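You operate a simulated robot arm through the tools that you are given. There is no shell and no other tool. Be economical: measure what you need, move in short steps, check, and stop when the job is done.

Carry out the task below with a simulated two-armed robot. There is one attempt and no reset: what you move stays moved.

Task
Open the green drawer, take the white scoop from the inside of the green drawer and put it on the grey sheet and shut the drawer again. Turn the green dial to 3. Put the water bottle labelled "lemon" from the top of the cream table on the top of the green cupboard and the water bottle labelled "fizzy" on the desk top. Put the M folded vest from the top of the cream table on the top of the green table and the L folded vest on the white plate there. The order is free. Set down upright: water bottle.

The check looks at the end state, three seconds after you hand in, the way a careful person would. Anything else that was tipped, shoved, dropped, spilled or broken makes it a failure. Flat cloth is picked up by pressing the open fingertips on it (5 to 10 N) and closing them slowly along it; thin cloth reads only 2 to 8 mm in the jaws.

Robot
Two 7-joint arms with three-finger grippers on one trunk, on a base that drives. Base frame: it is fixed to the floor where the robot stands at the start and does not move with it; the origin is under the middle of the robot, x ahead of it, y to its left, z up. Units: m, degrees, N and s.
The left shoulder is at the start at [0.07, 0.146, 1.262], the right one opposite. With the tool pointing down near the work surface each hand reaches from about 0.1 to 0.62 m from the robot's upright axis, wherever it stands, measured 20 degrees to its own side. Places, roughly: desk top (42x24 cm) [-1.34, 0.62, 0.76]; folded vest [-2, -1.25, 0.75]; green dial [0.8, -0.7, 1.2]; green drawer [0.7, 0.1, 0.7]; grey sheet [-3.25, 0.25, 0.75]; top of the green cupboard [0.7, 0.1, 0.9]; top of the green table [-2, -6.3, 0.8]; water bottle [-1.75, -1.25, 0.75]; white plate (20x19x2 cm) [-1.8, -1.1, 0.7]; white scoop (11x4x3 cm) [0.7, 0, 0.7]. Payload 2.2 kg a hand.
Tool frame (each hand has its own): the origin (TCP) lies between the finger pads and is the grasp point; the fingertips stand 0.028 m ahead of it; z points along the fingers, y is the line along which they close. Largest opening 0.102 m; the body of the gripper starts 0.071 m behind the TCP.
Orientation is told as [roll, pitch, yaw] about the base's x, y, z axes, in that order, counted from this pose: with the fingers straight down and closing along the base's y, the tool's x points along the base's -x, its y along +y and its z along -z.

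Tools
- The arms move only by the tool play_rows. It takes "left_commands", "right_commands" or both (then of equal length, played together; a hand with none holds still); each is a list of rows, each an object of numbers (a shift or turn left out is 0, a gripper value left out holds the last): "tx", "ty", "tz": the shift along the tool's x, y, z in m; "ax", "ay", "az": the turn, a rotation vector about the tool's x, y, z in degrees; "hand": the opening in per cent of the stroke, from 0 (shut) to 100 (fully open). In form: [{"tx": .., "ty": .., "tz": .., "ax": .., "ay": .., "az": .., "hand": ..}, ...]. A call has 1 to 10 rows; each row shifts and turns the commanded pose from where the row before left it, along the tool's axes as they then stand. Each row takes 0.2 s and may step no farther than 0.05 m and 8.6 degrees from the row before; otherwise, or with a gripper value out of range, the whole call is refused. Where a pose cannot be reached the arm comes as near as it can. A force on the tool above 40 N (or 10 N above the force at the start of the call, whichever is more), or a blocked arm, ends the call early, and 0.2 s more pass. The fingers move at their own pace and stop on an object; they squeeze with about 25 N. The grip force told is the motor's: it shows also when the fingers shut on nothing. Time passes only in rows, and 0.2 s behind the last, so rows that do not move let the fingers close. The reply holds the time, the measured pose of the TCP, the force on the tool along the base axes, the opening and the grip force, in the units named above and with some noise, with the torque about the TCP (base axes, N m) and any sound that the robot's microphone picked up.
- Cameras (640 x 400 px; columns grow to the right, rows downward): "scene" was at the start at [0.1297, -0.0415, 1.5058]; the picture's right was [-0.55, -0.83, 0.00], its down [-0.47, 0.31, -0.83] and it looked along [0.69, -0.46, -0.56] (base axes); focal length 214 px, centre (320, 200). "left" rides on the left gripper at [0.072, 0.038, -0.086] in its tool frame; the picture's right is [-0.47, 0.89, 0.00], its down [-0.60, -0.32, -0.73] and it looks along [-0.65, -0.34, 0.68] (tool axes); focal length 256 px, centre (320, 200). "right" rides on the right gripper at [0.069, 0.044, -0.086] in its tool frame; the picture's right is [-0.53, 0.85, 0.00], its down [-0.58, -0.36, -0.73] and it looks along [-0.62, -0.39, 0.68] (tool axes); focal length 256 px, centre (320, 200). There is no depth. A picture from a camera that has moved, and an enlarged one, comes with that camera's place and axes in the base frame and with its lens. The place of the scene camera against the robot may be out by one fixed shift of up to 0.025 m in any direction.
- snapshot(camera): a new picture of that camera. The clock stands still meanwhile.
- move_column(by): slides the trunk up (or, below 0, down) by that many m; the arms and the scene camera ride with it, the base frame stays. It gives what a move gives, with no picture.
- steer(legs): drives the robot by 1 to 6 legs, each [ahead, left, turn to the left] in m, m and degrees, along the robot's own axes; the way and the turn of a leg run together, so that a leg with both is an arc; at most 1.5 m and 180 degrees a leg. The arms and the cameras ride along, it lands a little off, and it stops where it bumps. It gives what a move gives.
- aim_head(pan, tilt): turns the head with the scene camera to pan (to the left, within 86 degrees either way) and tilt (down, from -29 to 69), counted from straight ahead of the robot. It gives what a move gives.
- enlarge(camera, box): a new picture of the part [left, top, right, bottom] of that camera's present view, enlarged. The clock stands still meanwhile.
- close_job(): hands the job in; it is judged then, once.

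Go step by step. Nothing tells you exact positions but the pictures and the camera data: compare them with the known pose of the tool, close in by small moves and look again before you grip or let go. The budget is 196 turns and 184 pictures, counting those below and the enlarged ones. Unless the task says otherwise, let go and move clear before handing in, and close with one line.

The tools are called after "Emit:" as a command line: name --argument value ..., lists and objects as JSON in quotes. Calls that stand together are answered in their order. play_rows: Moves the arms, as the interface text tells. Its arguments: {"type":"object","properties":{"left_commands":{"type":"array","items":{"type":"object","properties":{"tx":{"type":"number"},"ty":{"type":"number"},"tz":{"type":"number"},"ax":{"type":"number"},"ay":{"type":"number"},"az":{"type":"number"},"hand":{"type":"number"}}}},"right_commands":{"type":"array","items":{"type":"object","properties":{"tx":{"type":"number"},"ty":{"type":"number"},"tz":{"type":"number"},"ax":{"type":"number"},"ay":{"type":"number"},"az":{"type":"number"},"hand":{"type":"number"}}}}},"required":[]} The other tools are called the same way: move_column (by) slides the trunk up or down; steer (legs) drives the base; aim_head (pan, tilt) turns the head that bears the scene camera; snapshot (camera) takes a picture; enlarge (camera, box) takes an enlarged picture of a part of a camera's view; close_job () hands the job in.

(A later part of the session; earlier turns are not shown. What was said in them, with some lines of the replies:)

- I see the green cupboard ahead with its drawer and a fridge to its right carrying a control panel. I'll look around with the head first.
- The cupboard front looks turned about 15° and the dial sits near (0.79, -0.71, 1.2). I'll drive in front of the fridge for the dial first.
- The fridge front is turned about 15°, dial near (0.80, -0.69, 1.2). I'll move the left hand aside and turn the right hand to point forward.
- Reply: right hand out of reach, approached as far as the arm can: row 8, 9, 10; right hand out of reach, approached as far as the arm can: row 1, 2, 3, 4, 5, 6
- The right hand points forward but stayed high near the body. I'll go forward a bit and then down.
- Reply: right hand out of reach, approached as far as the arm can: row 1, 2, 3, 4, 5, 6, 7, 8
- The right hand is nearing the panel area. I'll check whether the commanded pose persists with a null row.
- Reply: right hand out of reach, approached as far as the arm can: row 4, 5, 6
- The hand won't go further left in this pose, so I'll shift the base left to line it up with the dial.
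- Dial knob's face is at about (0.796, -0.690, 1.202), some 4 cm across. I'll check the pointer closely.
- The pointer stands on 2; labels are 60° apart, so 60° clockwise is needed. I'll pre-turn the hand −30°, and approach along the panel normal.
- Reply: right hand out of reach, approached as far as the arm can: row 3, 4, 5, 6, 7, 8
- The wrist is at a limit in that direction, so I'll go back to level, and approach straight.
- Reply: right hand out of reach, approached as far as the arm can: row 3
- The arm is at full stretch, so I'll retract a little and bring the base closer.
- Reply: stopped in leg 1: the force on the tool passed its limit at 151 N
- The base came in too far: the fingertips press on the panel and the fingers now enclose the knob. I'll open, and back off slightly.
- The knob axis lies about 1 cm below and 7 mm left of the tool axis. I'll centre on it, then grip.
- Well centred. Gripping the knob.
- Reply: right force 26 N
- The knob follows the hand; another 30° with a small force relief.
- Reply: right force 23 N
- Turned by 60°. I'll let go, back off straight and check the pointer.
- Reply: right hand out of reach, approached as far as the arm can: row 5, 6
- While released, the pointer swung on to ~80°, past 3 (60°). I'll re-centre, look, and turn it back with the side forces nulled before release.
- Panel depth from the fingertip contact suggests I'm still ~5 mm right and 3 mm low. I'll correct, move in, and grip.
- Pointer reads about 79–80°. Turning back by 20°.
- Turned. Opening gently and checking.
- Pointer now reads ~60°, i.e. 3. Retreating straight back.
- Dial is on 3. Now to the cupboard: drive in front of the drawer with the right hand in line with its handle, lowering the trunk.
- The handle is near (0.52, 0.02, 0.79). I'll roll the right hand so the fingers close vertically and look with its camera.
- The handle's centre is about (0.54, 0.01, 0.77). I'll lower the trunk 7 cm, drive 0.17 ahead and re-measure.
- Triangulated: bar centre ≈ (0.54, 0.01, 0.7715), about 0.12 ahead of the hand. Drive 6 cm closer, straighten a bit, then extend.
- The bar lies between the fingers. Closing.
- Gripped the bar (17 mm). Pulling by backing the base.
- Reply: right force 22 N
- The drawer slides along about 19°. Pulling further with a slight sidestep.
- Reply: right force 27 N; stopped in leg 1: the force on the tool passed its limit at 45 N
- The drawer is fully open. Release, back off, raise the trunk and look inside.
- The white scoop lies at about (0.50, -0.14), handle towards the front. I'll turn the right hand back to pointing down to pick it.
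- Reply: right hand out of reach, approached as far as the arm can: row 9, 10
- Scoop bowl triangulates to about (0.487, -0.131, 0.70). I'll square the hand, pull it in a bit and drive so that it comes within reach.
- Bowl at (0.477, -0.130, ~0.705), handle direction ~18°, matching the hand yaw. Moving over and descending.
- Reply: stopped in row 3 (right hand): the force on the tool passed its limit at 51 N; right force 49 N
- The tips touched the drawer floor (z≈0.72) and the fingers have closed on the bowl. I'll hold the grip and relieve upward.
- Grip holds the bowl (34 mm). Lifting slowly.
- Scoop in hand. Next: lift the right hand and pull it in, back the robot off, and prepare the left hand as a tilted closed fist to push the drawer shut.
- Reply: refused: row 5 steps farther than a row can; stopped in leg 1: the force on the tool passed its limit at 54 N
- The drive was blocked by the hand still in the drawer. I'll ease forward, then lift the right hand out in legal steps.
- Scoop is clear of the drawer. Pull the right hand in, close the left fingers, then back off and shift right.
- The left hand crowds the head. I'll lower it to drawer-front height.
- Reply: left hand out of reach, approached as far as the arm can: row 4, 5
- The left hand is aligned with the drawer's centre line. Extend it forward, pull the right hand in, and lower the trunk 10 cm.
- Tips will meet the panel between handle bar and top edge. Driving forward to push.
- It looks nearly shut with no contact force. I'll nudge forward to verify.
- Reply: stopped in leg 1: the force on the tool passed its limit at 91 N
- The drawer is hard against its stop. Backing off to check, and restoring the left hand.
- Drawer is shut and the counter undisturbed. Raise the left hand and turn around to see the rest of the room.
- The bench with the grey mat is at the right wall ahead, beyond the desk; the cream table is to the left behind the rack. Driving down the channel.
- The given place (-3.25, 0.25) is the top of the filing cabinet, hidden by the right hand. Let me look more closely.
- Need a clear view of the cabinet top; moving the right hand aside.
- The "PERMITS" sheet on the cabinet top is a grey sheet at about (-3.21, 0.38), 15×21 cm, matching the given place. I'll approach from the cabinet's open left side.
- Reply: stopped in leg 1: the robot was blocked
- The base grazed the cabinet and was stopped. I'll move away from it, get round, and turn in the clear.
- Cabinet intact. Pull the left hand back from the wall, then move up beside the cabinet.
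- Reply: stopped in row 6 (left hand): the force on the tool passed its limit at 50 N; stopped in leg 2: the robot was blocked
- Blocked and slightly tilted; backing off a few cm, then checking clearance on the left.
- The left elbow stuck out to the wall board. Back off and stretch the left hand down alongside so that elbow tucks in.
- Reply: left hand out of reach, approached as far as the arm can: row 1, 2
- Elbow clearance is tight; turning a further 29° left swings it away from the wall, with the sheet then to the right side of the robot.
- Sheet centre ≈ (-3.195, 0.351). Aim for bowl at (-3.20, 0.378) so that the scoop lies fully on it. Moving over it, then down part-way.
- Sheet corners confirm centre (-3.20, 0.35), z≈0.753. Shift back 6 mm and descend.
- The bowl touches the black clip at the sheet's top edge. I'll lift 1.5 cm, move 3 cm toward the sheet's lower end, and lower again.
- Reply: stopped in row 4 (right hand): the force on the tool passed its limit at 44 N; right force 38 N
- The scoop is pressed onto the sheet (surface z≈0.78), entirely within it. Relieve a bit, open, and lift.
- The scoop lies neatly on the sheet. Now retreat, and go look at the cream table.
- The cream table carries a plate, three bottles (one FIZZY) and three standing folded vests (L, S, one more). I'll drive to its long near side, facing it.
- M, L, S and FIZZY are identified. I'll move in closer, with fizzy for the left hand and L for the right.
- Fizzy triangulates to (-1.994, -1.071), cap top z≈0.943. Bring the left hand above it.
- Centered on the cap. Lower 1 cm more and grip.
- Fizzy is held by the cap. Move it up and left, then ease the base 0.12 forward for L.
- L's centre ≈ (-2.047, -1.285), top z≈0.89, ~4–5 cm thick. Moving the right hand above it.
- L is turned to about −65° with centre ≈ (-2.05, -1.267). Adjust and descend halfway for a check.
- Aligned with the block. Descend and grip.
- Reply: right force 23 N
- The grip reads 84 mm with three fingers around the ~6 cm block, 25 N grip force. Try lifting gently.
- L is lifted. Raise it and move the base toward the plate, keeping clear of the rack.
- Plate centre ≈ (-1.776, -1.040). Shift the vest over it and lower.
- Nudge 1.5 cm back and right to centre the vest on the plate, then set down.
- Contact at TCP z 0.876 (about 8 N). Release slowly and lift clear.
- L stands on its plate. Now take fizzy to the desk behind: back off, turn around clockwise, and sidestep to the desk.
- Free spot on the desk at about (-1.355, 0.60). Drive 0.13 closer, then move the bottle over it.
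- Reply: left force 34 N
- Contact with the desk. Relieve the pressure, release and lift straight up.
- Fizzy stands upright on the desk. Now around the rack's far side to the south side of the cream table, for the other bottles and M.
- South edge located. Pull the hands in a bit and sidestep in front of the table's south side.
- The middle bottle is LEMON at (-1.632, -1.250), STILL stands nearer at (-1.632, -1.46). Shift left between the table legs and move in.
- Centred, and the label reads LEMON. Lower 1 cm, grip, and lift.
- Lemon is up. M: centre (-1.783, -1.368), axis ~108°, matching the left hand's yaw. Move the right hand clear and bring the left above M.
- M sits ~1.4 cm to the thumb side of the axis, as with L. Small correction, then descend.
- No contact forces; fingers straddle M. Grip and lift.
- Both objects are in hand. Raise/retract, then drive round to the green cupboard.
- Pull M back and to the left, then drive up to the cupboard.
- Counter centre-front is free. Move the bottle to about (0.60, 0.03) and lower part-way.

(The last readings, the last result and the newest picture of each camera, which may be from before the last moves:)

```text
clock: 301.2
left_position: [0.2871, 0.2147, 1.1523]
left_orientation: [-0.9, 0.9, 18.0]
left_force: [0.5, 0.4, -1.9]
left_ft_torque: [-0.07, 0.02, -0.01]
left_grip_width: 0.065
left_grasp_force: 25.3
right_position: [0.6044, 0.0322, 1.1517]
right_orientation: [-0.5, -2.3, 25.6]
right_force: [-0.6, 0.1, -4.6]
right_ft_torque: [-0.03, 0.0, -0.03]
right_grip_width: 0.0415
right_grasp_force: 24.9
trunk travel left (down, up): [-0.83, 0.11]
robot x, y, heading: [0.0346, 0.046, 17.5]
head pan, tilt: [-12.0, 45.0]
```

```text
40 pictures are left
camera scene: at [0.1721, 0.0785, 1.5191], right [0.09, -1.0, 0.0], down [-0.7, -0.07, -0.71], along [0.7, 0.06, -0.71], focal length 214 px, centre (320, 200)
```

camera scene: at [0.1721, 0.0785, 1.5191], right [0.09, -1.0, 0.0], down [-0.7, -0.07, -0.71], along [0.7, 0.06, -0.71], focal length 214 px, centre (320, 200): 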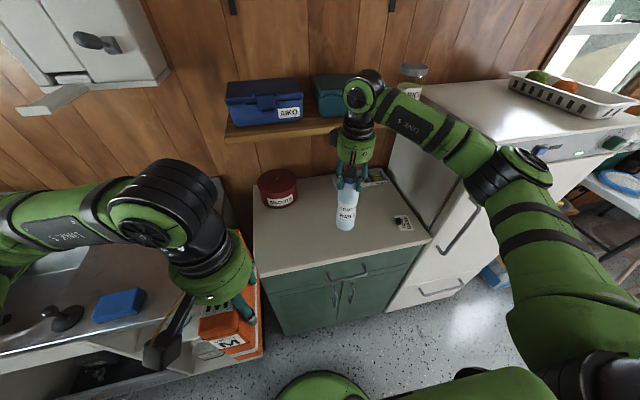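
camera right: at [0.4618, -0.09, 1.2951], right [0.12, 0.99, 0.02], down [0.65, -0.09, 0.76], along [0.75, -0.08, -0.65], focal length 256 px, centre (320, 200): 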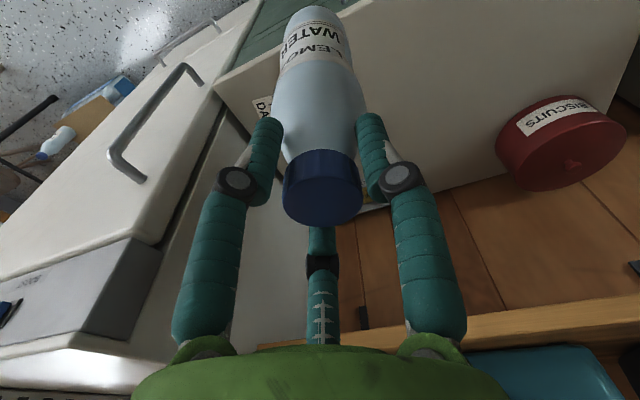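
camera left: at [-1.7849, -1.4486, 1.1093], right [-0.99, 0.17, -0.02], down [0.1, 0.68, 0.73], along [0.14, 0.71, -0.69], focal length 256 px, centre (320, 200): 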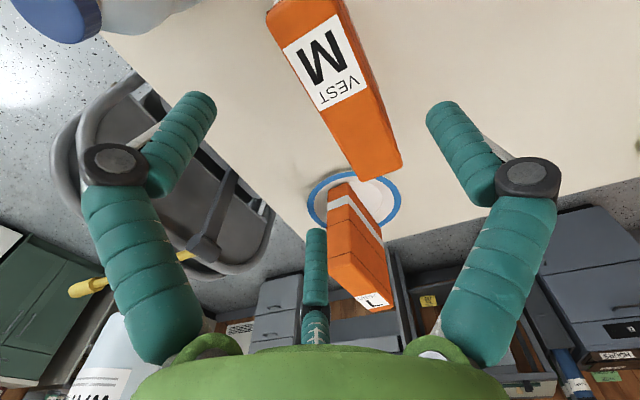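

Emit:
play_rows --right_commands '[{"tz": 0.015}, {"tz": 0.01}, {"tz": 0.008}, {"tz": 0.006}, {}]'

```text
clock: 302.4
left_position: [0.2866, 0.2135, 1.1527]
left_orientation: [-1.0, 0.9, 18.2]
left_force: [-0.7, 0.1, -1.8]
left_ft_torque: [-0.06, 0.06, -0.01]
left_grip_width: 0.0649
left_grasp_force: 24.6
right_position: [0.6062, 0.0308, 1.1142]
right_orientation: [-0.3, -2.3, 25.6]
right_force: [-0.4, -0.1, -4.5]
right_ft_torque: [0.0, -0.02, 0.0]
right_grip_width: 0.0418
right_grasp_force: 25.2
trunk travel left (down, up): [-0.83, 0.11]
robot x, y, heading: [0.0363, 0.0457, 17.4]
head pan, tilt: [-12.0, 45.0]
```

Emit:
play_rows --right_commands '[{"tz": 0.006}, {"tz": 0.005}, {"tz": 0.005}, {}]'

Emit:
enlarge --camera "scene" --box '[280, 140, 440, 260]'

```text
clock: 303.4
left_position: [0.2874, 0.2139, 1.1535]
left_orientation: [-0.9, 1.0, 18.2]
left_force: [0.4, 0.5, -1.7]
left_ft_torque: [-0.02, 0.04, 0.0]
left_grip_width: 0.0647
left_grasp_force: 25.1
right_position: [0.6045, 0.0316, 1.1005]
right_orientation: [-0.3, -2.4, 25.6]
right_force: [0.6, 1.0, -4.6]
right_ft_torque: [0.0, -0.02, 0.03]
right_grip_width: 0.0414
right_grasp_force: 25.2
trunk travel left (down, up): [-0.83, 0.11]
robot x, y, heading: [0.0379, 0.0471, 17.1]
head pan, tilt: [-12.0, 45.0]
```

```text
3.33 times, centred on (360, 200) of scene
camera zoom: at [0.1724, 0.0772, 1.5191], right [0.09, -1.0, 0.0], down [-0.7, -0.06, -0.71], along [0.7, 0.06, -0.71], focal length 715 px, centre (187, 200)
```

zoom: 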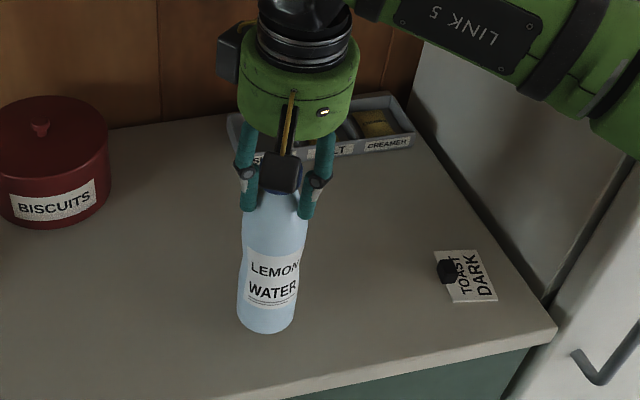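

Emit:
play_rows --right_commands '[{"tz": 0.005}, {"tz": 0.005}, {"tz": 0.004}, {}]'

```text
clock: 304.4
left_position: [0.2868, 0.214, 1.1524]
left_orientation: [-0.9, 0.9, 18.1]
left_force: [0.6, 0.1, -2.5]
left_ft_torque: [0.02, 0.0, 0.0]
left_grip_width: 0.0647
left_grasp_force: 25.6
right_position: [0.6054, 0.0321, 1.0843]
right_orientation: [-0.2, -2.3, 25.6]
right_force: [-0.3, -0.5, -4.6]
right_ft_torque: [0.0, 0.02, -0.01]
right_grip_width: 0.0417
right_grasp_force: 25.1
trunk travel left (down, up): [-0.83, 0.11]
robot x, y, heading: [0.0367, 0.0496, 17.2]
head pan, tilt: [-12.0, 45.0]
```

Emit:
play_rows --right_commands '[{"tz": 0.005}, {"tz": 0.005}, {"tz": 0.004}, {}]'

```text
clock: 305.4
left_position: [0.286, 0.2134, 1.153]
left_orientation: [-0.9, 1.0, 18.2]
left_force: [0.0, -0.5, -2.0]
left_ft_torque: [-0.06, 0.04, -0.01]
left_grip_width: 0.0645
left_grasp_force: 24.8
right_position: [0.6059, 0.0326, 1.072]
right_orientation: [-0.2, -2.3, 25.6]
right_force: [-0.1, 0.7, -3.8]
right_ft_torque: [0.02, -0.01, 0.03]
right_grip_width: 0.0417
right_grasp_force: 25.1
trunk travel left (down, up): [-0.83, 0.11]
robot x, y, heading: [0.0349, 0.0484, 17.2]
head pan, tilt: [-12.0, 45.0]
```

Emit:
play_rows --right_commands '[{"tz": 0.004}, {"tz": 0.003}, {"tz": 0.003}, {"tz": 0.003}, {}]'

Emit:
enlarge --camera "scene" --box '[280, 140, 440, 260]'

```text
clock: 306.6
left_position: [0.2835, 0.2138, 1.1531]
left_orientation: [-0.8, 0.9, 17.9]
left_force: [-0.3, -0.3, -2.4]
left_ft_torque: [-0.07, 0.07, -0.01]
left_grip_width: 0.0643
left_grasp_force: 25.2
right_position: [0.6066, 0.0318, 1.0691]
right_orientation: [-0.2, -3.3, 25.3]
right_force: [-6.9, -4.2, 20.8]
right_ft_torque: [-0.51, 0.87, 0.0]
right_grip_width: 0.0418
right_grasp_force: 25.4
trunk travel left (down, up): [-0.83, 0.11]
robot x, y, heading: [0.0362, 0.0453, 17.3]
head pan, tilt: [-12.0, 45.0]
stopped in row 5 (right hand): the force on the tool passed its limit at 41 N (the readings are from after the stop); the commanded pose is now the measured one
```

```text
3.33 times, centred on (360, 200) of scene
camera zoom: at [0.1682, 0.0764, 1.5194], right [0.09, -1.0, 0.0], down [-0.7, -0.06, -0.71], along [0.71, 0.06, -0.71], focal length 715 px, centre (187, 200)
```

zoom: 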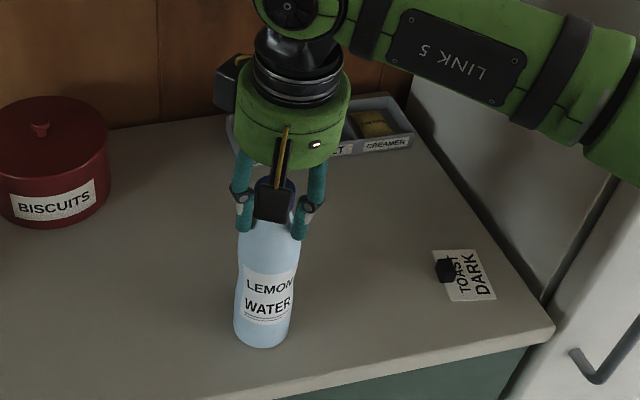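

On the counter. Relieve, release, lift away.

Emit:
play_rows --right_commands '[{"tz": -0.004}, {}, {"hand": 60}, {"hand": 90}, {}, {"tz": -0.03}, {"tz": -0.05}, {"tz": -0.05}, {"tz": -0.04}, {}]'

Emit:
enlarge --camera "scene" --box '[260, 140, 440, 275]'

```text
clock: 308.8
left_position: [0.2864, 0.2133, 1.152]
left_orientation: [-0.9, 0.9, 18.0]
left_force: [0.0, 0.0, -2.0]
left_ft_torque: [-0.03, 0.07, -0.01]
left_grip_width: 0.0644
left_grasp_force: 25.0
right_position: [0.6024, 0.0286, 1.2397]
right_orientation: [-0.3, -3.1, 25.5]
right_force: [0.6, 0.5, 1.0]
right_ft_torque: [0.0, 0.01, 0.01]
right_grip_width: 0.0919
right_grasp_force: 0.1
trunk travel left (down, up): [-0.83, 0.11]
robot x, y, heading: [0.0391, 0.0437, 17.2]
head pan, tilt: [-12.0, 45.0]
```

```text
2.96 times, centred on (350, 208) of scene
camera zoom: at [0.1717, 0.077, 1.5192], right [0.09, -1.0, 0.0], down [-0.7, -0.06, -0.71], along [0.7, 0.06, -0.71], focal length 636 px, centre (231, 178)
```

zoom: 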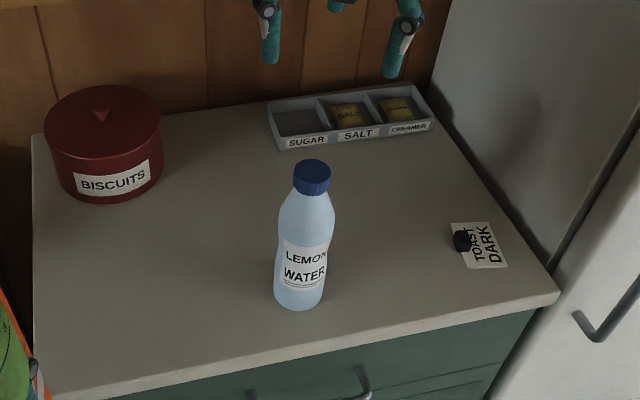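

Lemon stands upright on the cupboard and the drawer is shut. Now M: back off, turn toward the door and look.

Emit:
play_rows --right_commands '[{"tx": 0.04}, {"tx": 0.04}, {"tx": 0.04}, {"tx": 0.04}, {}]'

Emit:
steer --legs '[[-0.4, 0, 0], [0, 0, -90], [1.4, -0.45, 0]]'

Emit:
aim_head --pan 0 --tilt 25

Emit:
snapshot --camera "scene"

```text
clock: 310.0
left_position: [0.2871, 0.2151, 1.1525]
left_orientation: [-0.9, 0.9, 18.0]
left_force: [-0.6, -0.7, -1.8]
left_ft_torque: [-0.04, 0.05, -0.01]
left_grip_width: 0.064
left_grasp_force: 25.1
right_position: [0.458, -0.0386, 1.2284]
right_orientation: [-0.3, -3.0, 25.4]
right_force: [-0.2, -0.1, -0.5]
right_ft_torque: [0.01, 0.03, -0.01]
right_grip_width: 0.0918
right_grasp_force: 0.0
trunk travel left (down, up): [-0.83, 0.11]
robot x, y, heading: [0.0357, 0.0475, 17.2]
head pan, tilt: [-12.0, 45.0]
```

```text
clock: 323.2
left_position: [-0.2, -1.7868, 1.1531]
left_orientation: [-0.8, 0.8, -71.6]
left_force: [0.3, 0.1, -2.2]
left_ft_torque: [0.02, 0.03, 0.01]
left_grip_width: 0.0636
left_grasp_force: 25.0
right_position: [-0.4525, -1.9604, 1.2295]
right_orientation: [-0.2, -3.2, -64.2]
right_force: [-0.2, -0.3, 0.1]
right_ft_torque: [-0.02, 0.01, -0.01]
right_grip_width: 0.0917
right_grasp_force: 0.1
trunk travel left (down, up): [-0.83, 0.11]
robot x, y, heading: [-0.3701, -1.5403, -72.5]
head pan, tilt: [-12.0, 45.0]
```

```text
clock: 324.0
left_position: [-0.2005, -1.7872, 1.1525]
left_orientation: [-0.9, 0.8, -71.6]
left_force: [-0.8, 1.0, -2.7]
left_ft_torque: [0.04, 0.02, 0.01]
left_grip_width: 0.0637
left_grasp_force: 25.1
right_position: [-0.4533, -1.9605, 1.2281]
right_orientation: [-0.2, -3.0, -64.2]
right_force: [-0.7, 0.3, 0.4]
right_ft_torque: [0.0, -0.03, -0.02]
right_grip_width: 0.0918
right_grasp_force: 0.1
trunk travel left (down, up): [-0.83, 0.11]
robot x, y, heading: [-0.3677, -1.5406, -72.5]
head pan, tilt: [0.0, 25.0]
```

```text
36 pictures are left
camera scene: at [-0.3194, -1.6674, 1.5497], right [-0.95, -0.3, 0.0], down [-0.13, 0.4, -0.91], along [0.27, -0.86, -0.42], focal length 214 px, centre (320, 200)
```

scene: 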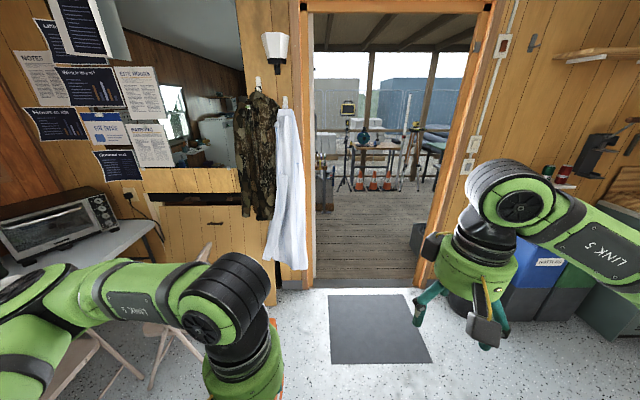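

The doorway is about 0.93 m wide, centred near (-0.30, -3.14). I'll lower both hands to slim the elbows and check their width.

Emit:
play_rows --left_commands '[{"tx": -0.03, "tz": 0.03}, {"tx": -0.03, "tz": 0.03}, {"tx": -0.03, "tz": 0.03}, {"tx": -0.03, "tz": 0.03}, {"tx": -0.03, "tz": 0.03}, {"tz": 0.03}, {}, {}, {}]' --right_commands '[{"tz": 0.045}, {"tz": 0.045}, {"tz": 0.045}, {"tz": 0.045}, {"tz": 0.045}, {"tz": 0.045}, {"tz": 0.045}, {"tz": 0.045}, {}]'

Emit:
aim_head --pan 60 --tilt 35

Emit:
snapshot --camera "scene"

Emit:
aim_head --pan -60 --tilt 35

Emit:
snapshot --camera "scene"

```text
clock: 326.0
left_position: [-0.1558, -1.9266, 0.9724]
left_orientation: [-0.8, 0.9, -71.5]
left_force: [-0.3, 0.2, -1.4]
left_ft_torque: [0.01, 0.01, 0.01]
left_grip_width: 0.0635
left_grasp_force: 24.6
right_position: [-0.4443, -1.9792, 0.8707]
right_orientation: [-0.2, -3.1, -64.2]
right_force: [0.4, -0.3, -1.0]
right_ft_torque: [-0.01, -0.01, 0.0]
right_grip_width: 0.0917
right_grasp_force: 0.0
trunk travel left (down, up): [-0.83, 0.11]
robot x, y, heading: [-0.368, -1.5381, -72.7]
head pan, tilt: [0.0, 25.0]
```

```text
clock: 327.3
left_position: [-0.1557, -1.9264, 0.9728]
left_orientation: [-0.9, 0.9, -71.7]
left_force: [0.7, 0.6, -1.9]
left_ft_torque: [0.06, 0.0, 0.04]
left_grip_width: 0.0637
left_grasp_force: 24.7
right_position: [-0.4445, -1.9796, 0.8708]
right_orientation: [-0.3, -3.2, -64.2]
right_force: [0.0, -1.1, -0.1]
right_ft_torque: [-0.03, -0.01, -0.02]
right_grip_width: 0.0921
right_grasp_force: 0.1
trunk travel left (down, up): [-0.83, 0.11]
robot x, y, heading: [-0.3666, -1.5416, -72.3]
head pan, tilt: [60.0, 35.0]
```

```text
35 pictures are left
camera scene: at [-0.2611, -1.5985, 1.534], right [-0.22, -0.98, 0.0], down [-0.56, 0.12, -0.82], along [0.8, -0.18, -0.57], focal length 214 px, centre (320, 200)
```

scene: 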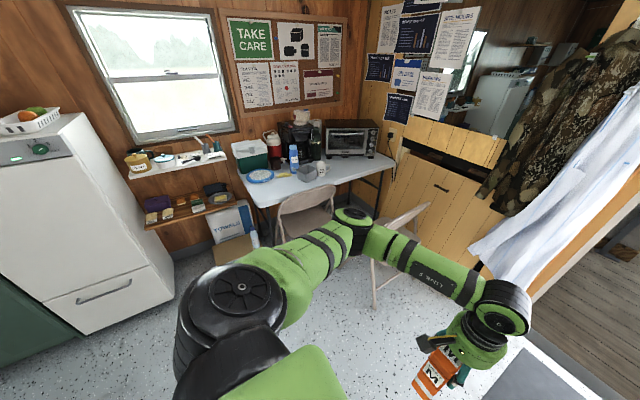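

```text
clock: 329.3
left_position: [-0.1555, -1.9269, 0.9727]
left_orientation: [-0.9, 0.9, -71.7]
left_force: [0.2, 0.1, -2.1]
left_ft_torque: [0.05, 0.03, 0.02]
left_grip_width: 0.0635
left_grasp_force: 24.9
right_position: [-0.4443, -1.9799, 0.8705]
right_orientation: [-0.4, -3.2, -64.2]
right_force: [0.4, 0.6, 1.0]
right_ft_torque: [0.02, 0.01, -0.02]
right_grip_width: 0.0921
right_grasp_force: 0.1
trunk travel left (down, up): [-0.83, 0.11]
robot x, y, heading: [-0.3682, -1.5409, -72.3]
head pan, tilt: [-60.0, 35.0]
```

```text
34 pictures are left
camera scene: at [-0.4064, -1.6445, 1.534], right [-0.74, 0.67, 0.0], down [0.39, 0.42, -0.82], along [-0.55, -0.6, -0.57], focal length 214 px, centre (320, 200)
```

scene: 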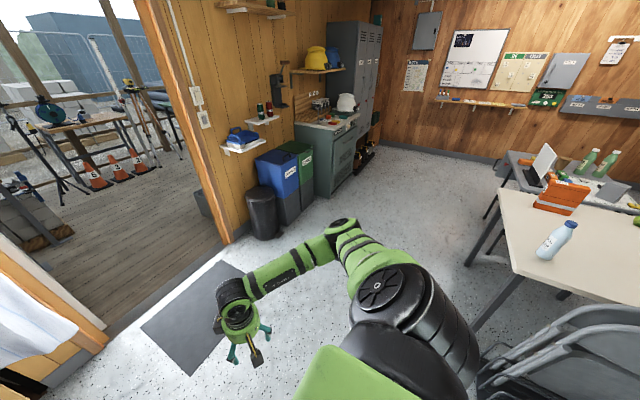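

Extended arms bring the elbows in. I'll stretch both hands forward and near the centre, then line up with the door.

Emit:
play_rows --left_commands '[{"tx": -0.03}, {"tx": -0.03}, {"tx": -0.03}, {"tx": -0.03}, {"ty": 0.01}, {}]' --right_commands '[{"tx": -0.04, "tz": -0.02}, {"tx": -0.04, "tz": -0.02}, {"tx": -0.04, "tz": -0.02}, {"tx": -0.04, "tz": -0.02}, {"ty": 0.035, "tz": -0.02}, {"tz": -0.03}]'

Emit:
steer --legs '[[0.3, -0.418, 0], [0.35, 0, 0]]'

Emit:
aim_head --pan 0 --tilt 20

Emit:
snapshot --camera "scene"

```text
clock: 330.7
left_position: [-0.109, -2.0384, 0.9692]
left_orientation: [-0.9, 0.8, -71.7]
left_force: [-0.4, 0.1, -0.7]
left_ft_torque: [0.05, 0.03, -0.02]
left_grip_width: 0.0638
left_grasp_force: 24.5
right_position: [-0.3473, -2.1012, 1.0085]
right_orientation: [-0.2, -3.3, -64.2]
right_force: [-0.9, 0.2, -0.6]
right_ft_torque: [0.03, -0.02, 0.0]
right_grip_width: 0.0918
right_grasp_force: 0.1
trunk travel left (down, up): [-0.83, 0.11]
robot x, y, heading: [-0.3671, -1.5388, -72.4]
head pan, tilt: [-60.0, 35.0]
```

```text
clock: 335.6
left_position: [-0.316, -2.7908, 0.9698]
left_orientation: [-1.0, 0.8, -71.5]
left_force: [0.1, 0.1, -2.1]
left_ft_torque: [0.04, 0.02, -0.01]
left_grip_width: 0.0636
left_grasp_force: 25.0
right_position: [-0.5542, -2.8542, 1.0077]
right_orientation: [-0.3, -3.2, -64.1]
right_force: [0.3, 0.3, 0.1]
right_ft_torque: [0.01, 0.04, -0.02]
right_grip_width: 0.0919
right_grasp_force: 0.1
trunk travel left (down, up): [-0.83, 0.11]
robot x, y, heading: [-0.5762, -2.2902, -72.2]
head pan, tilt: [-60.0, 35.0]
```

```text
clock: 336.9
left_position: [-0.3155, -2.7931, 0.9695]
left_orientation: [-0.9, 0.9, -71.5]
left_force: [-0.1, 0.4, -1.1]
left_ft_torque: [0.02, 0.06, 0.0]
left_grip_width: 0.0635
left_grasp_force: 24.8
right_position: [-0.5529, -2.8565, 1.008]
right_orientation: [-0.3, -3.1, -64.1]
right_force: [0.6, 0.4, 0.4]
right_ft_torque: [-0.01, -0.04, -0.03]
right_grip_width: 0.0917
right_grasp_force: 0.0
trunk travel left (down, up): [-0.83, 0.11]
robot x, y, heading: [-0.5789, -2.2933, -72.2]
head pan, tilt: [0.0, 20.0]
```

```text
33 pictures are left
camera scene: at [-0.527, -2.4221, 1.5578], right [-0.95, -0.3, 0.0], down [-0.1, 0.33, -0.94], along [0.28, -0.9, -0.34], focal length 214 px, centre (320, 200)
```

scene: 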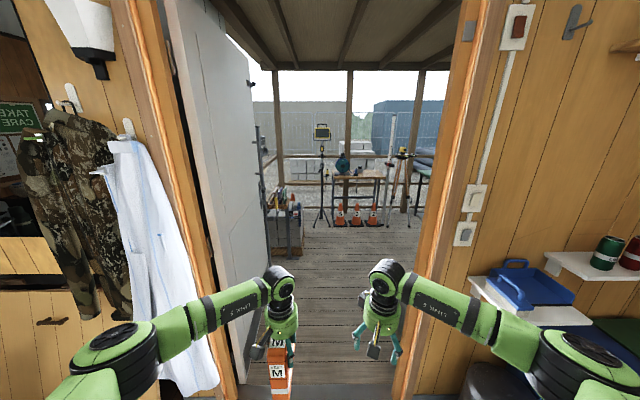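

Well centred; elbows about ±0.38 m in a ±0.43–0.46 m opening. Driving through in steps.

Emit:
steer --legs '[[0.6, 0, 0]]'

Emit:
snapshot --camera "scene"

```text
clock: 340.3
left_position: [-0.1442, -3.3626, 0.9698]
left_orientation: [-1.0, 0.8, -72.3]
left_force: [-0.3, 0.3, -2.6]
left_ft_torque: [0.02, 0.03, 0.04]
left_grip_width: 0.0637
left_grasp_force: 24.9
right_position: [-0.3824, -3.423, 1.0089]
right_orientation: [-0.3, -3.2, -64.7]
right_force: [-0.3, -0.2, 0.1]
right_ft_torque: [0.02, -0.02, -0.01]
right_grip_width: 0.0916
right_grasp_force: 0.0
trunk travel left (down, up): [-0.83, 0.11]
robot x, y, heading: [-0.4007, -2.8579, -72.9]
head pan, tilt: [0.0, 20.0]
```

```text
32 pictures are left
camera scene: at [-0.3515, -2.9889, 1.558], right [-0.96, -0.29, 0.0], down [-0.1, 0.33, -0.94], along [0.28, -0.9, -0.34], focal length 214 px, centre (320, 200)
```

scene: 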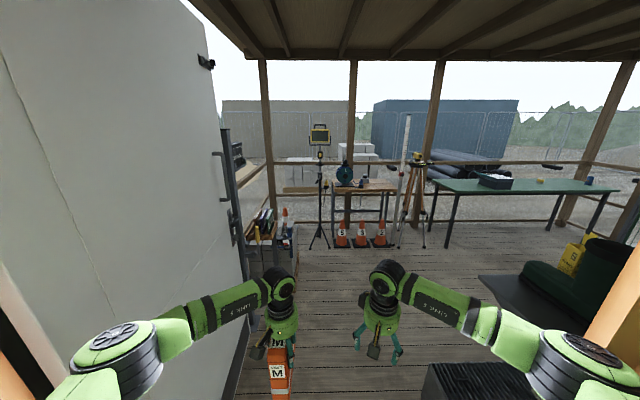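

Clear. Continue out onto the deck.

Emit:
steer --legs '[[0.7, 0, 0], [0.6, 0, 0]]'

Emit:
aim_head --pan -35 --tilt 20

Emit:
snapshot --camera "scene"

```text
clock: 347.1
left_position: [0.2128, -4.6146, 0.9699]
left_orientation: [-0.9, 0.8, -73.4]
left_force: [-0.5, -0.6, -3.1]
left_ft_torque: [0.03, 0.04, -0.03]
left_grip_width: 0.0636
left_grasp_force: 25.1
right_position: [-0.0267, -4.6698, 1.0083]
right_orientation: [-0.3, -3.2, -65.9]
right_force: [0.8, -0.9, 1.0]
right_ft_torque: [-0.03, 0.01, 0.02]
right_grip_width: 0.092
right_grasp_force: 0.0
trunk travel left (down, up): [-0.83, 0.11]
robot x, y, heading: [-0.0325, -4.1048, -74.3]
head pan, tilt: [0.0, 20.0]
```

```text
clock: 348.1
left_position: [0.213, -4.6143, 0.9682]
left_orientation: [-0.9, 0.9, -73.4]
left_force: [0.1, -0.2, -1.9]
left_ft_torque: [0.04, 0.04, -0.03]
left_grip_width: 0.0634
left_grasp_force: 24.9
right_position: [-0.0242, -4.6701, 1.0076]
right_orientation: [-0.3, -3.1, -65.8]
right_force: [0.1, 0.4, -0.2]
right_ft_torque: [0.0, -0.01, 0.01]
right_grip_width: 0.0919
right_grasp_force: 0.1
trunk travel left (down, up): [-0.83, 0.11]
robot x, y, heading: [-0.0296, -4.1094, -74.2]
head pan, tilt: [-35.0, 20.0]
```

```text
31 pictures are left
camera scene: at [-0.0417, -4.2358, 1.5579], right [-0.94, 0.33, 0.0], down [0.11, 0.32, -0.94], along [-0.31, -0.89, -0.34], focal length 214 px, centre (320, 200)
```

scene: 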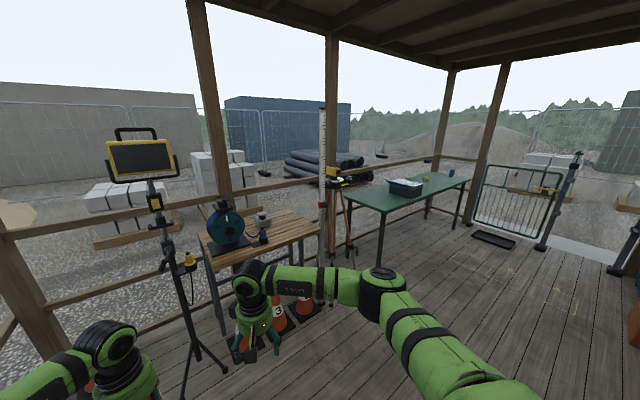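

The green table's front edge runs from about (-1.16, -5.73) to (-2.95, -6.31). Turn toward it and check the path.

Emit:
steer --legs '[[0, 0, -62]]'

Emit:
aim_head --pan 0 --tilt 25

Emit:
snapshot --camera "scene"

```text
clock: 351.2
left_position: [-0.3594, -4.5651, 0.9698]
left_orientation: [-1.0, 0.9, -134.7]
left_force: [-0.1, 0.2, -2.1]
left_ft_torque: [0.07, -0.01, 0.01]
left_grip_width: 0.0635
left_grasp_force: 24.9
right_position: [-0.5226, -4.3825, 1.0081]
right_orientation: [-0.4, -3.0, -127.2]
right_force: [0.5, -1.1, 0.1]
right_ft_torque: [0.01, -0.02, -0.01]
right_grip_width: 0.0916
right_grasp_force: 0.1
trunk travel left (down, up): [-0.83, 0.11]
robot x, y, heading: [-0.0278, -4.1084, -135.4]
head pan, tilt: [-35.0, 20.0]
```

```text
clock: 352.3
left_position: [-0.3598, -4.5658, 0.9681]
left_orientation: [-0.9, 0.9, -134.5]
left_force: [0.8, -0.8, -2.4]
left_ft_torque: [0.02, -0.04, 0.01]
left_grip_width: 0.0637
left_grasp_force: 25.0
right_position: [-0.5225, -4.3821, 1.007]
right_orientation: [-0.4, -3.1, -127.2]
right_force: [0.5, 0.4, -0.2]
right_ft_torque: [-0.04, 0.01, 0.0]
right_grip_width: 0.0915
right_grasp_force: 0.0
trunk travel left (down, up): [-0.83, 0.11]
robot x, y, heading: [-0.0266, -4.1072, -135.4]
head pan, tilt: [0.0, 25.0]
```

```text
30 pictures are left
camera scene: at [-0.1265, -4.1997, 1.5498], right [-0.7, 0.71, 0.0], down [0.3, 0.3, -0.91], along [-0.65, -0.64, -0.42], focal length 214 px, centre (320, 200)
```

scene: 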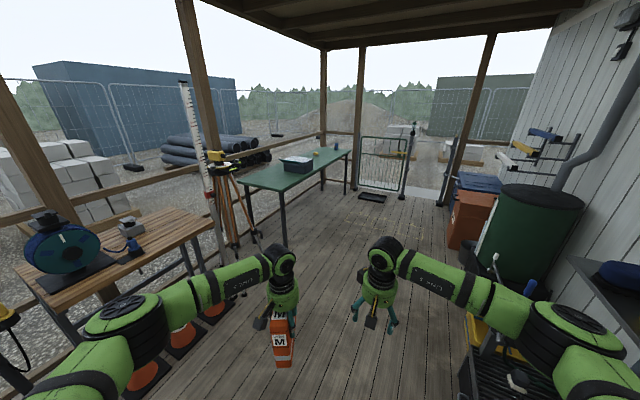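

Path is free. Raise M a little, drive over, turn to face the table, and sidestep.

Emit:
play_rows --left_commands '[{"tz": -0.045}, {"tz": -0.045}, {"tz": -0.04}, {}]'

Emit:
steer --legs '[[1.4, -0.22, 0], [0, 0, 62], [0, -0.5, 0]]'

Emit:
aim_head --pan 0 --tilt 38

Emit:
snapshot --camera "scene"

```text
clock: 353.3
left_position: [-0.3579, -4.5683, 1.0983]
left_orientation: [-0.8, 1.0, -134.7]
left_force: [0.1, 0.3, -2.2]
left_ft_torque: [0.06, -0.08, 0.0]
left_grip_width: 0.0636
left_grasp_force: 25.4
right_position: [-0.5224, -4.3823, 1.007]
right_orientation: [-0.3, -3.0, -127.2]
right_force: [0.4, -0.6, 0.6]
right_ft_torque: [0.02, 0.01, 0.02]
right_grip_width: 0.0917
right_grasp_force: 0.2
trunk travel left (down, up): [-0.83, 0.11]
robot x, y, heading: [-0.0339, -4.1087, -135.7]
head pan, tilt: [0.0, 25.0]
```

```text
clock: 365.5
left_position: [-1.4307, -5.5764, 1.0992]
left_orientation: [-0.8, 0.8, -74.7]
left_force: [-0.1, -0.5, -2.7]
left_ft_torque: [0.06, 0.03, 0.0]
left_grip_width: 0.0635
left_grasp_force: 24.6
right_position: [-1.6751, -5.6251, 1.0078]
right_orientation: [-0.3, -3.1, -67.1]
right_force: [-0.2, -0.1, 0.1]
right_ft_torque: [0.0, 0.01, 0.0]
right_grip_width: 0.0916
right_grasp_force: 0.0
trunk travel left (down, up): [-0.83, 0.11]
robot x, y, heading: [-1.6698, -5.0606, -75.3]
head pan, tilt: [0.0, 25.0]
```

```text
clock: 366.3
left_position: [-1.4312, -5.5769, 1.098]
left_orientation: [-0.8, 0.9, -74.6]
left_force: [-0.7, -0.2, -1.7]
left_ft_torque: [0.03, 0.03, -0.01]
left_grip_width: 0.0635
left_grasp_force: 24.7
right_position: [-1.6751, -5.6269, 1.0086]
right_orientation: [-0.2, -3.2, -67.1]
right_force: [0.4, 0.4, 0.5]
right_ft_torque: [0.0, -0.04, 0.0]
right_grip_width: 0.0917
right_grasp_force: 0.1
trunk travel left (down, up): [-0.83, 0.11]
robot x, y, heading: [-1.6694, -5.0607, -75.3]
head pan, tilt: [0.0, 38.0]
```

```text
29 pictures are left
camera scene: at [-1.6289, -5.1879, 1.5295], right [-0.97, -0.25, 0.0], down [-0.15, 0.6, -0.79], along [0.2, -0.76, -0.62], focal length 214 px, centre (320, 200)
```

scene: 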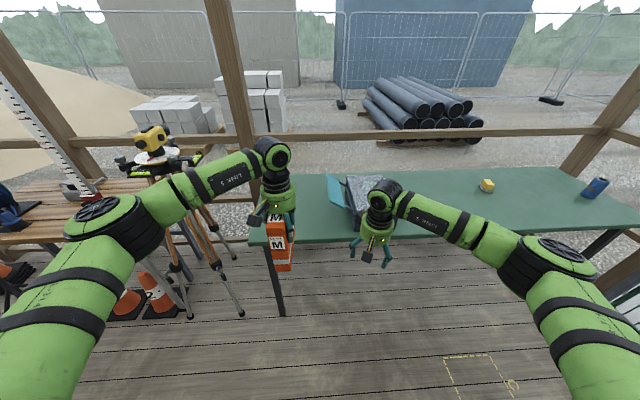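

A clear area lies right of the tray, around (-1.94, -6.05). Sidestep right and move in.

Emit:
play_rows --right_commands '[{"tz": -0.05, "tx": 0}, {"tz": -0.05}, {"tx": 0.04}, {"tx": 0.04}, {}]'

Emit:
steer --legs '[[0, -0.62, 0], [0.34, 0, 0]]'

Emit:
aim_head --pan 5 --tilt 48

Emit:
snapshot --camera "scene"

```text
clock: 367.5
left_position: [-1.4316, -5.5768, 1.0983]
left_orientation: [-1.0, 0.9, -74.6]
left_force: [0.5, 0.7, -1.0]
left_ft_torque: [0.05, -0.02, 0.0]
left_grip_width: 0.0636
left_grasp_force: 24.8
right_position: [-1.7081, -5.5489, 1.1049]
right_orientation: [-0.4, -3.1, -67.2]
right_force: [-0.1, -0.4, -0.2]
right_ft_torque: [-0.02, 0.0, 0.0]
right_grip_width: 0.0917
right_grasp_force: 0.0
trunk travel left (down, up): [-0.83, 0.11]
robot x, y, heading: [-1.6708, -5.0622, -75.6]
head pan, tilt: [0.0, 38.0]
```

```text
clock: 372.9
left_position: [-1.956, -6.0585, 1.1001]
left_orientation: [-0.9, 0.9, -74.2]
left_force: [0.3, 0.1, -2.2]
left_ft_torque: [0.05, 0.03, -0.01]
left_grip_width: 0.0636
left_grasp_force: 24.9
right_position: [-2.232, -6.0338, 1.106]
right_orientation: [-0.3, -3.2, -66.8]
right_force: [-0.2, 0.6, 0.3]
right_ft_torque: [0.0, 0.01, -0.02]
right_grip_width: 0.0916
right_grasp_force: 0.0
trunk travel left (down, up): [-0.83, 0.11]
robot x, y, heading: [-2.1946, -5.5496, -75.0]
head pan, tilt: [0.0, 38.0]
```

```text
clock: 373.6
left_position: [-1.9549, -6.0615, 1.0994]
left_orientation: [-0.9, 0.9, -74.2]
left_force: [0.3, -0.4, -1.9]
left_ft_torque: [0.05, 0.04, -0.01]
left_grip_width: 0.0634
left_grasp_force: 25.1
right_position: [-2.2328, -6.036, 1.1048]
right_orientation: [-0.2, -3.2, -66.8]
right_force: [0.3, 0.6, -0.4]
right_ft_torque: [-0.01, -0.02, 0.01]
right_grip_width: 0.0919
right_grasp_force: 0.1
trunk travel left (down, up): [-0.83, 0.11]
robot x, y, heading: [-2.1958, -5.5482, -75.2]
head pan, tilt: [5.0, 48.0]
```

```text
28 pictures are left
camera scene: at [-2.1492, -5.6652, 1.515], right [-0.94, -0.34, 0.0], down [-0.25, 0.7, -0.67], along [0.23, -0.63, -0.74], focal length 214 px, centre (320, 200)
```

scene: 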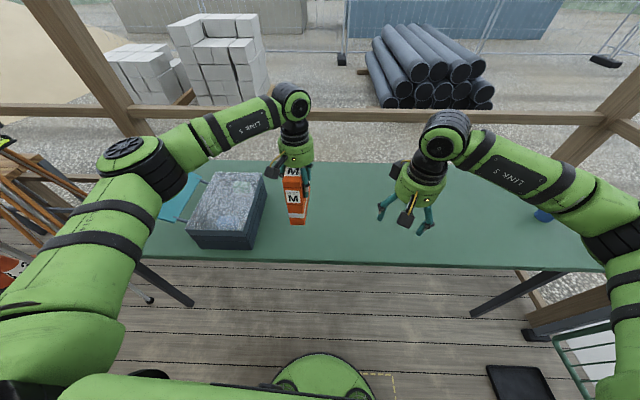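

M is over free table, 20 cm from the tray. Lowering.

Emit:
play_rows --left_commands '[{"tz": 0.04}, {"tz": 0.04}, {"tz": 0.03}, {"tz": 0.015}, {}]'

Emit:
enlarge --camera "scene" --box '[190, 150, 390, 275]'

```text
clock: 374.8
left_position: [-1.9581, -6.0589, 0.9731]
left_orientation: [-0.9, 1.0, -74.3]
left_force: [-0.4, 0.1, -2.8]
left_ft_torque: [0.05, 0.03, 0.02]
left_grip_width: 0.0636
left_grasp_force: 25.0
right_position: [-2.2329, -6.0354, 1.105]
right_orientation: [-0.2, -3.2, -66.7]
right_force: [-0.1, 0.5, 0.4]
right_ft_torque: [-0.01, 0.02, -0.01]
right_grip_width: 0.0918
right_grasp_force: 0.1
trunk travel left (down, up): [-0.83, 0.11]
robot x, y, heading: [-2.1919, -5.5488, -75.0]
head pan, tilt: [5.0, 48.0]
```

```text
3.20 times, centred on (290, 212) of scene
camera zoom: at [-2.1492, -5.6647, 1.515], right [-0.94, -0.34, 0.0], down [-0.25, 0.7, -0.67], along [0.23, -0.63, -0.74], focal length 686 px, centre (416, 160)
```

zoom: 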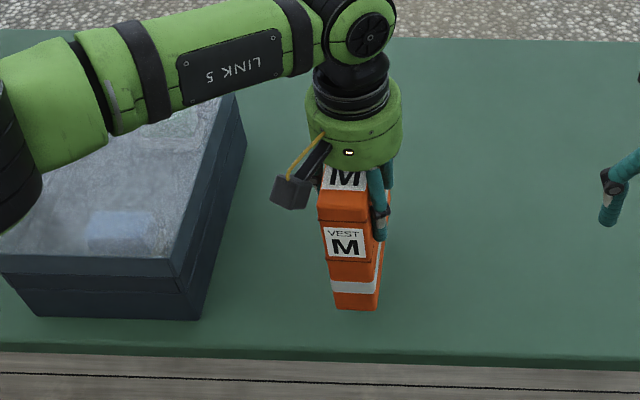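

Emit:
play_rows --left_commands '[{"tx": -0.02, "tz": 0.01}, {"tz": 0.01}, {"tz": 0.006}, {"tz": 0.005}, {}]'

```text
clock: 376.0
left_position: [-1.9526, -6.0791, 0.9417]
left_orientation: [-0.9, 0.8, -74.2]
left_force: [0.1, 0.1, -2.1]
left_ft_torque: [0.02, 0.04, 0.01]
left_grip_width: 0.0634
left_grasp_force: 25.2
right_position: [-2.2324, -6.0355, 1.1044]
right_orientation: [-0.2, -3.3, -66.7]
right_force: [0.3, -0.4, -0.1]
right_ft_torque: [0.03, -0.01, -0.02]
right_grip_width: 0.0917
right_grasp_force: 0.0
trunk travel left (down, up): [-0.83, 0.11]
robot x, y, heading: [-2.1898, -5.5472, -75.3]
head pan, tilt: [5.0, 48.0]
```

Emit:
play_rows --left_commands '[{"tz": 0.005}, {"tz": 0.005}, {"tz": 0.004}, {}]'

```text
clock: 377.0
left_position: [-1.9528, -6.0795, 0.9303]
left_orientation: [-1.0, 0.7, -74.2]
left_force: [0.1, 0.0, 5.8]
left_ft_torque: [-0.55, -0.43, 0.1]
left_grip_width: 0.0636
left_grasp_force: 25.8
right_position: [-2.2332, -6.035, 1.1043]
right_orientation: [-0.2, -3.3, -66.8]
right_force: [-0.2, -0.2, 0.0]
right_ft_torque: [0.05, 0.04, -0.01]
right_grip_width: 0.0918
right_grasp_force: 0.1
trunk travel left (down, up): [-0.83, 0.11]
robot x, y, heading: [-2.1922, -5.5473, -75.3]
head pan, tilt: [5.0, 48.0]
```

M has touched down. Press 2 mm more, release fully, and lift straight up.

Emit:
play_rows --left_commands '[{"tz": 0.002}, {"hand": 75}, {"hand": 100}, {}, {"tz": -0.02}, {"tz": -0.04}, {"tz": -0.05}, {"tz": -0.05}, {"tz": -0.05}, {}]'

Emit:
enlarge --camera "scene" --box '[190, 130, 430, 280]'

```text
clock: 379.2
left_position: [-1.9493, -6.0827, 1.1359]
left_orientation: [-0.8, 1.0, -74.2]
left_force: [0.7, -0.4, 0.3]
left_ft_torque: [0.01, -0.01, -0.02]
left_grip_width: 0.1021
left_grasp_force: 0.1
right_position: [-2.2326, -6.0349, 1.1045]
right_orientation: [-0.2, -3.3, -66.8]
right_force: [0.2, -0.4, -0.6]
right_ft_torque: [-0.03, 0.01, -0.01]
right_grip_width: 0.0919
right_grasp_force: 0.0
trunk travel left (down, up): [-0.83, 0.11]
robot x, y, heading: [-2.1971, -5.5533, -75.0]
head pan, tilt: [5.0, 48.0]
```

```text
2.67 times, centred on (310, 205) of scene
camera zoom: at [-2.1493, -5.6647, 1.515], right [-0.94, -0.34, 0.0], down [-0.25, 0.7, -0.67], along [0.23, -0.63, -0.74], focal length 572 px, centre (347, 187)
```

zoom: 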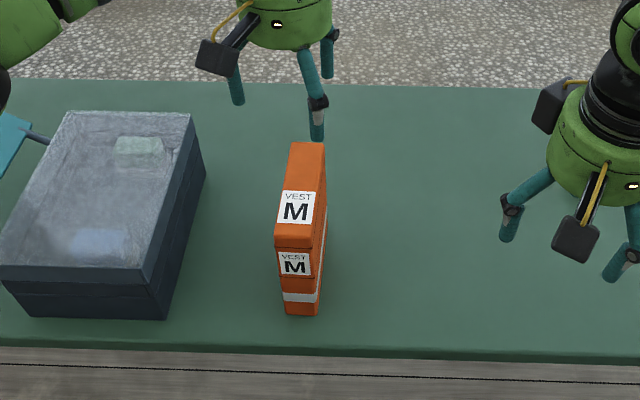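

M stands on the green table. I back away from the table before handing in.

Emit:
steer --legs '[[-0.3, 0, 0]]'

Emit:
snapshot --camera "scene"

```text
clock: 381.2
left_position: [-2.0277, -5.7881, 1.1336]
left_orientation: [-0.9, 1.0, -74.3]
left_force: [0.0, 0.0, 0.6]
left_ft_torque: [0.04, 0.0, 0.0]
left_grip_width: 0.1019
left_grasp_force: 0.1
right_position: [-2.3126, -5.7407, 1.1033]
right_orientation: [-0.3, -3.1, -66.9]
right_force: [0.3, -0.5, -0.7]
right_ft_torque: [0.03, -0.01, 0.03]
right_grip_width: 0.0915
right_grasp_force: 0.1
trunk travel left (down, up): [-0.83, 0.11]
robot x, y, heading: [-2.2746, -5.2552, -75.2]
head pan, tilt: [5.0, 48.0]
```

```text
25 pictures are left
camera scene: at [-2.2282, -5.37, 1.5148], right [-0.94, -0.34, 0.0], down [-0.25, 0.7, -0.67], along [0.23, -0.63, -0.74], focal length 214 px, centre (320, 200)
```

scene: 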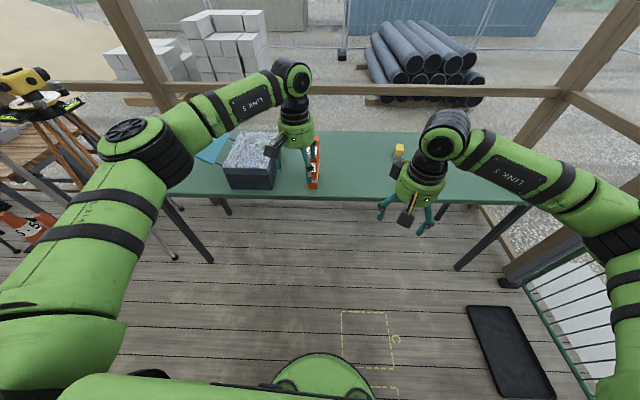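

Everything is placed and both hands are empty and clear, so I'm handing the job in.

Emit:
close_job

```text
The job is handed in.
```

I finished every part of the task and handed it in: scoop on the grey "PERMITS" sheet, drawer shut, dial on 3, lemon upright on the green cupboard, fizzy upright on the desk, L vest on the plate, M vest on the green table; along the way the base grazed the filing cabinet and the left elbow touched the wall near the breaks chart, but I saw nothing out of place there.
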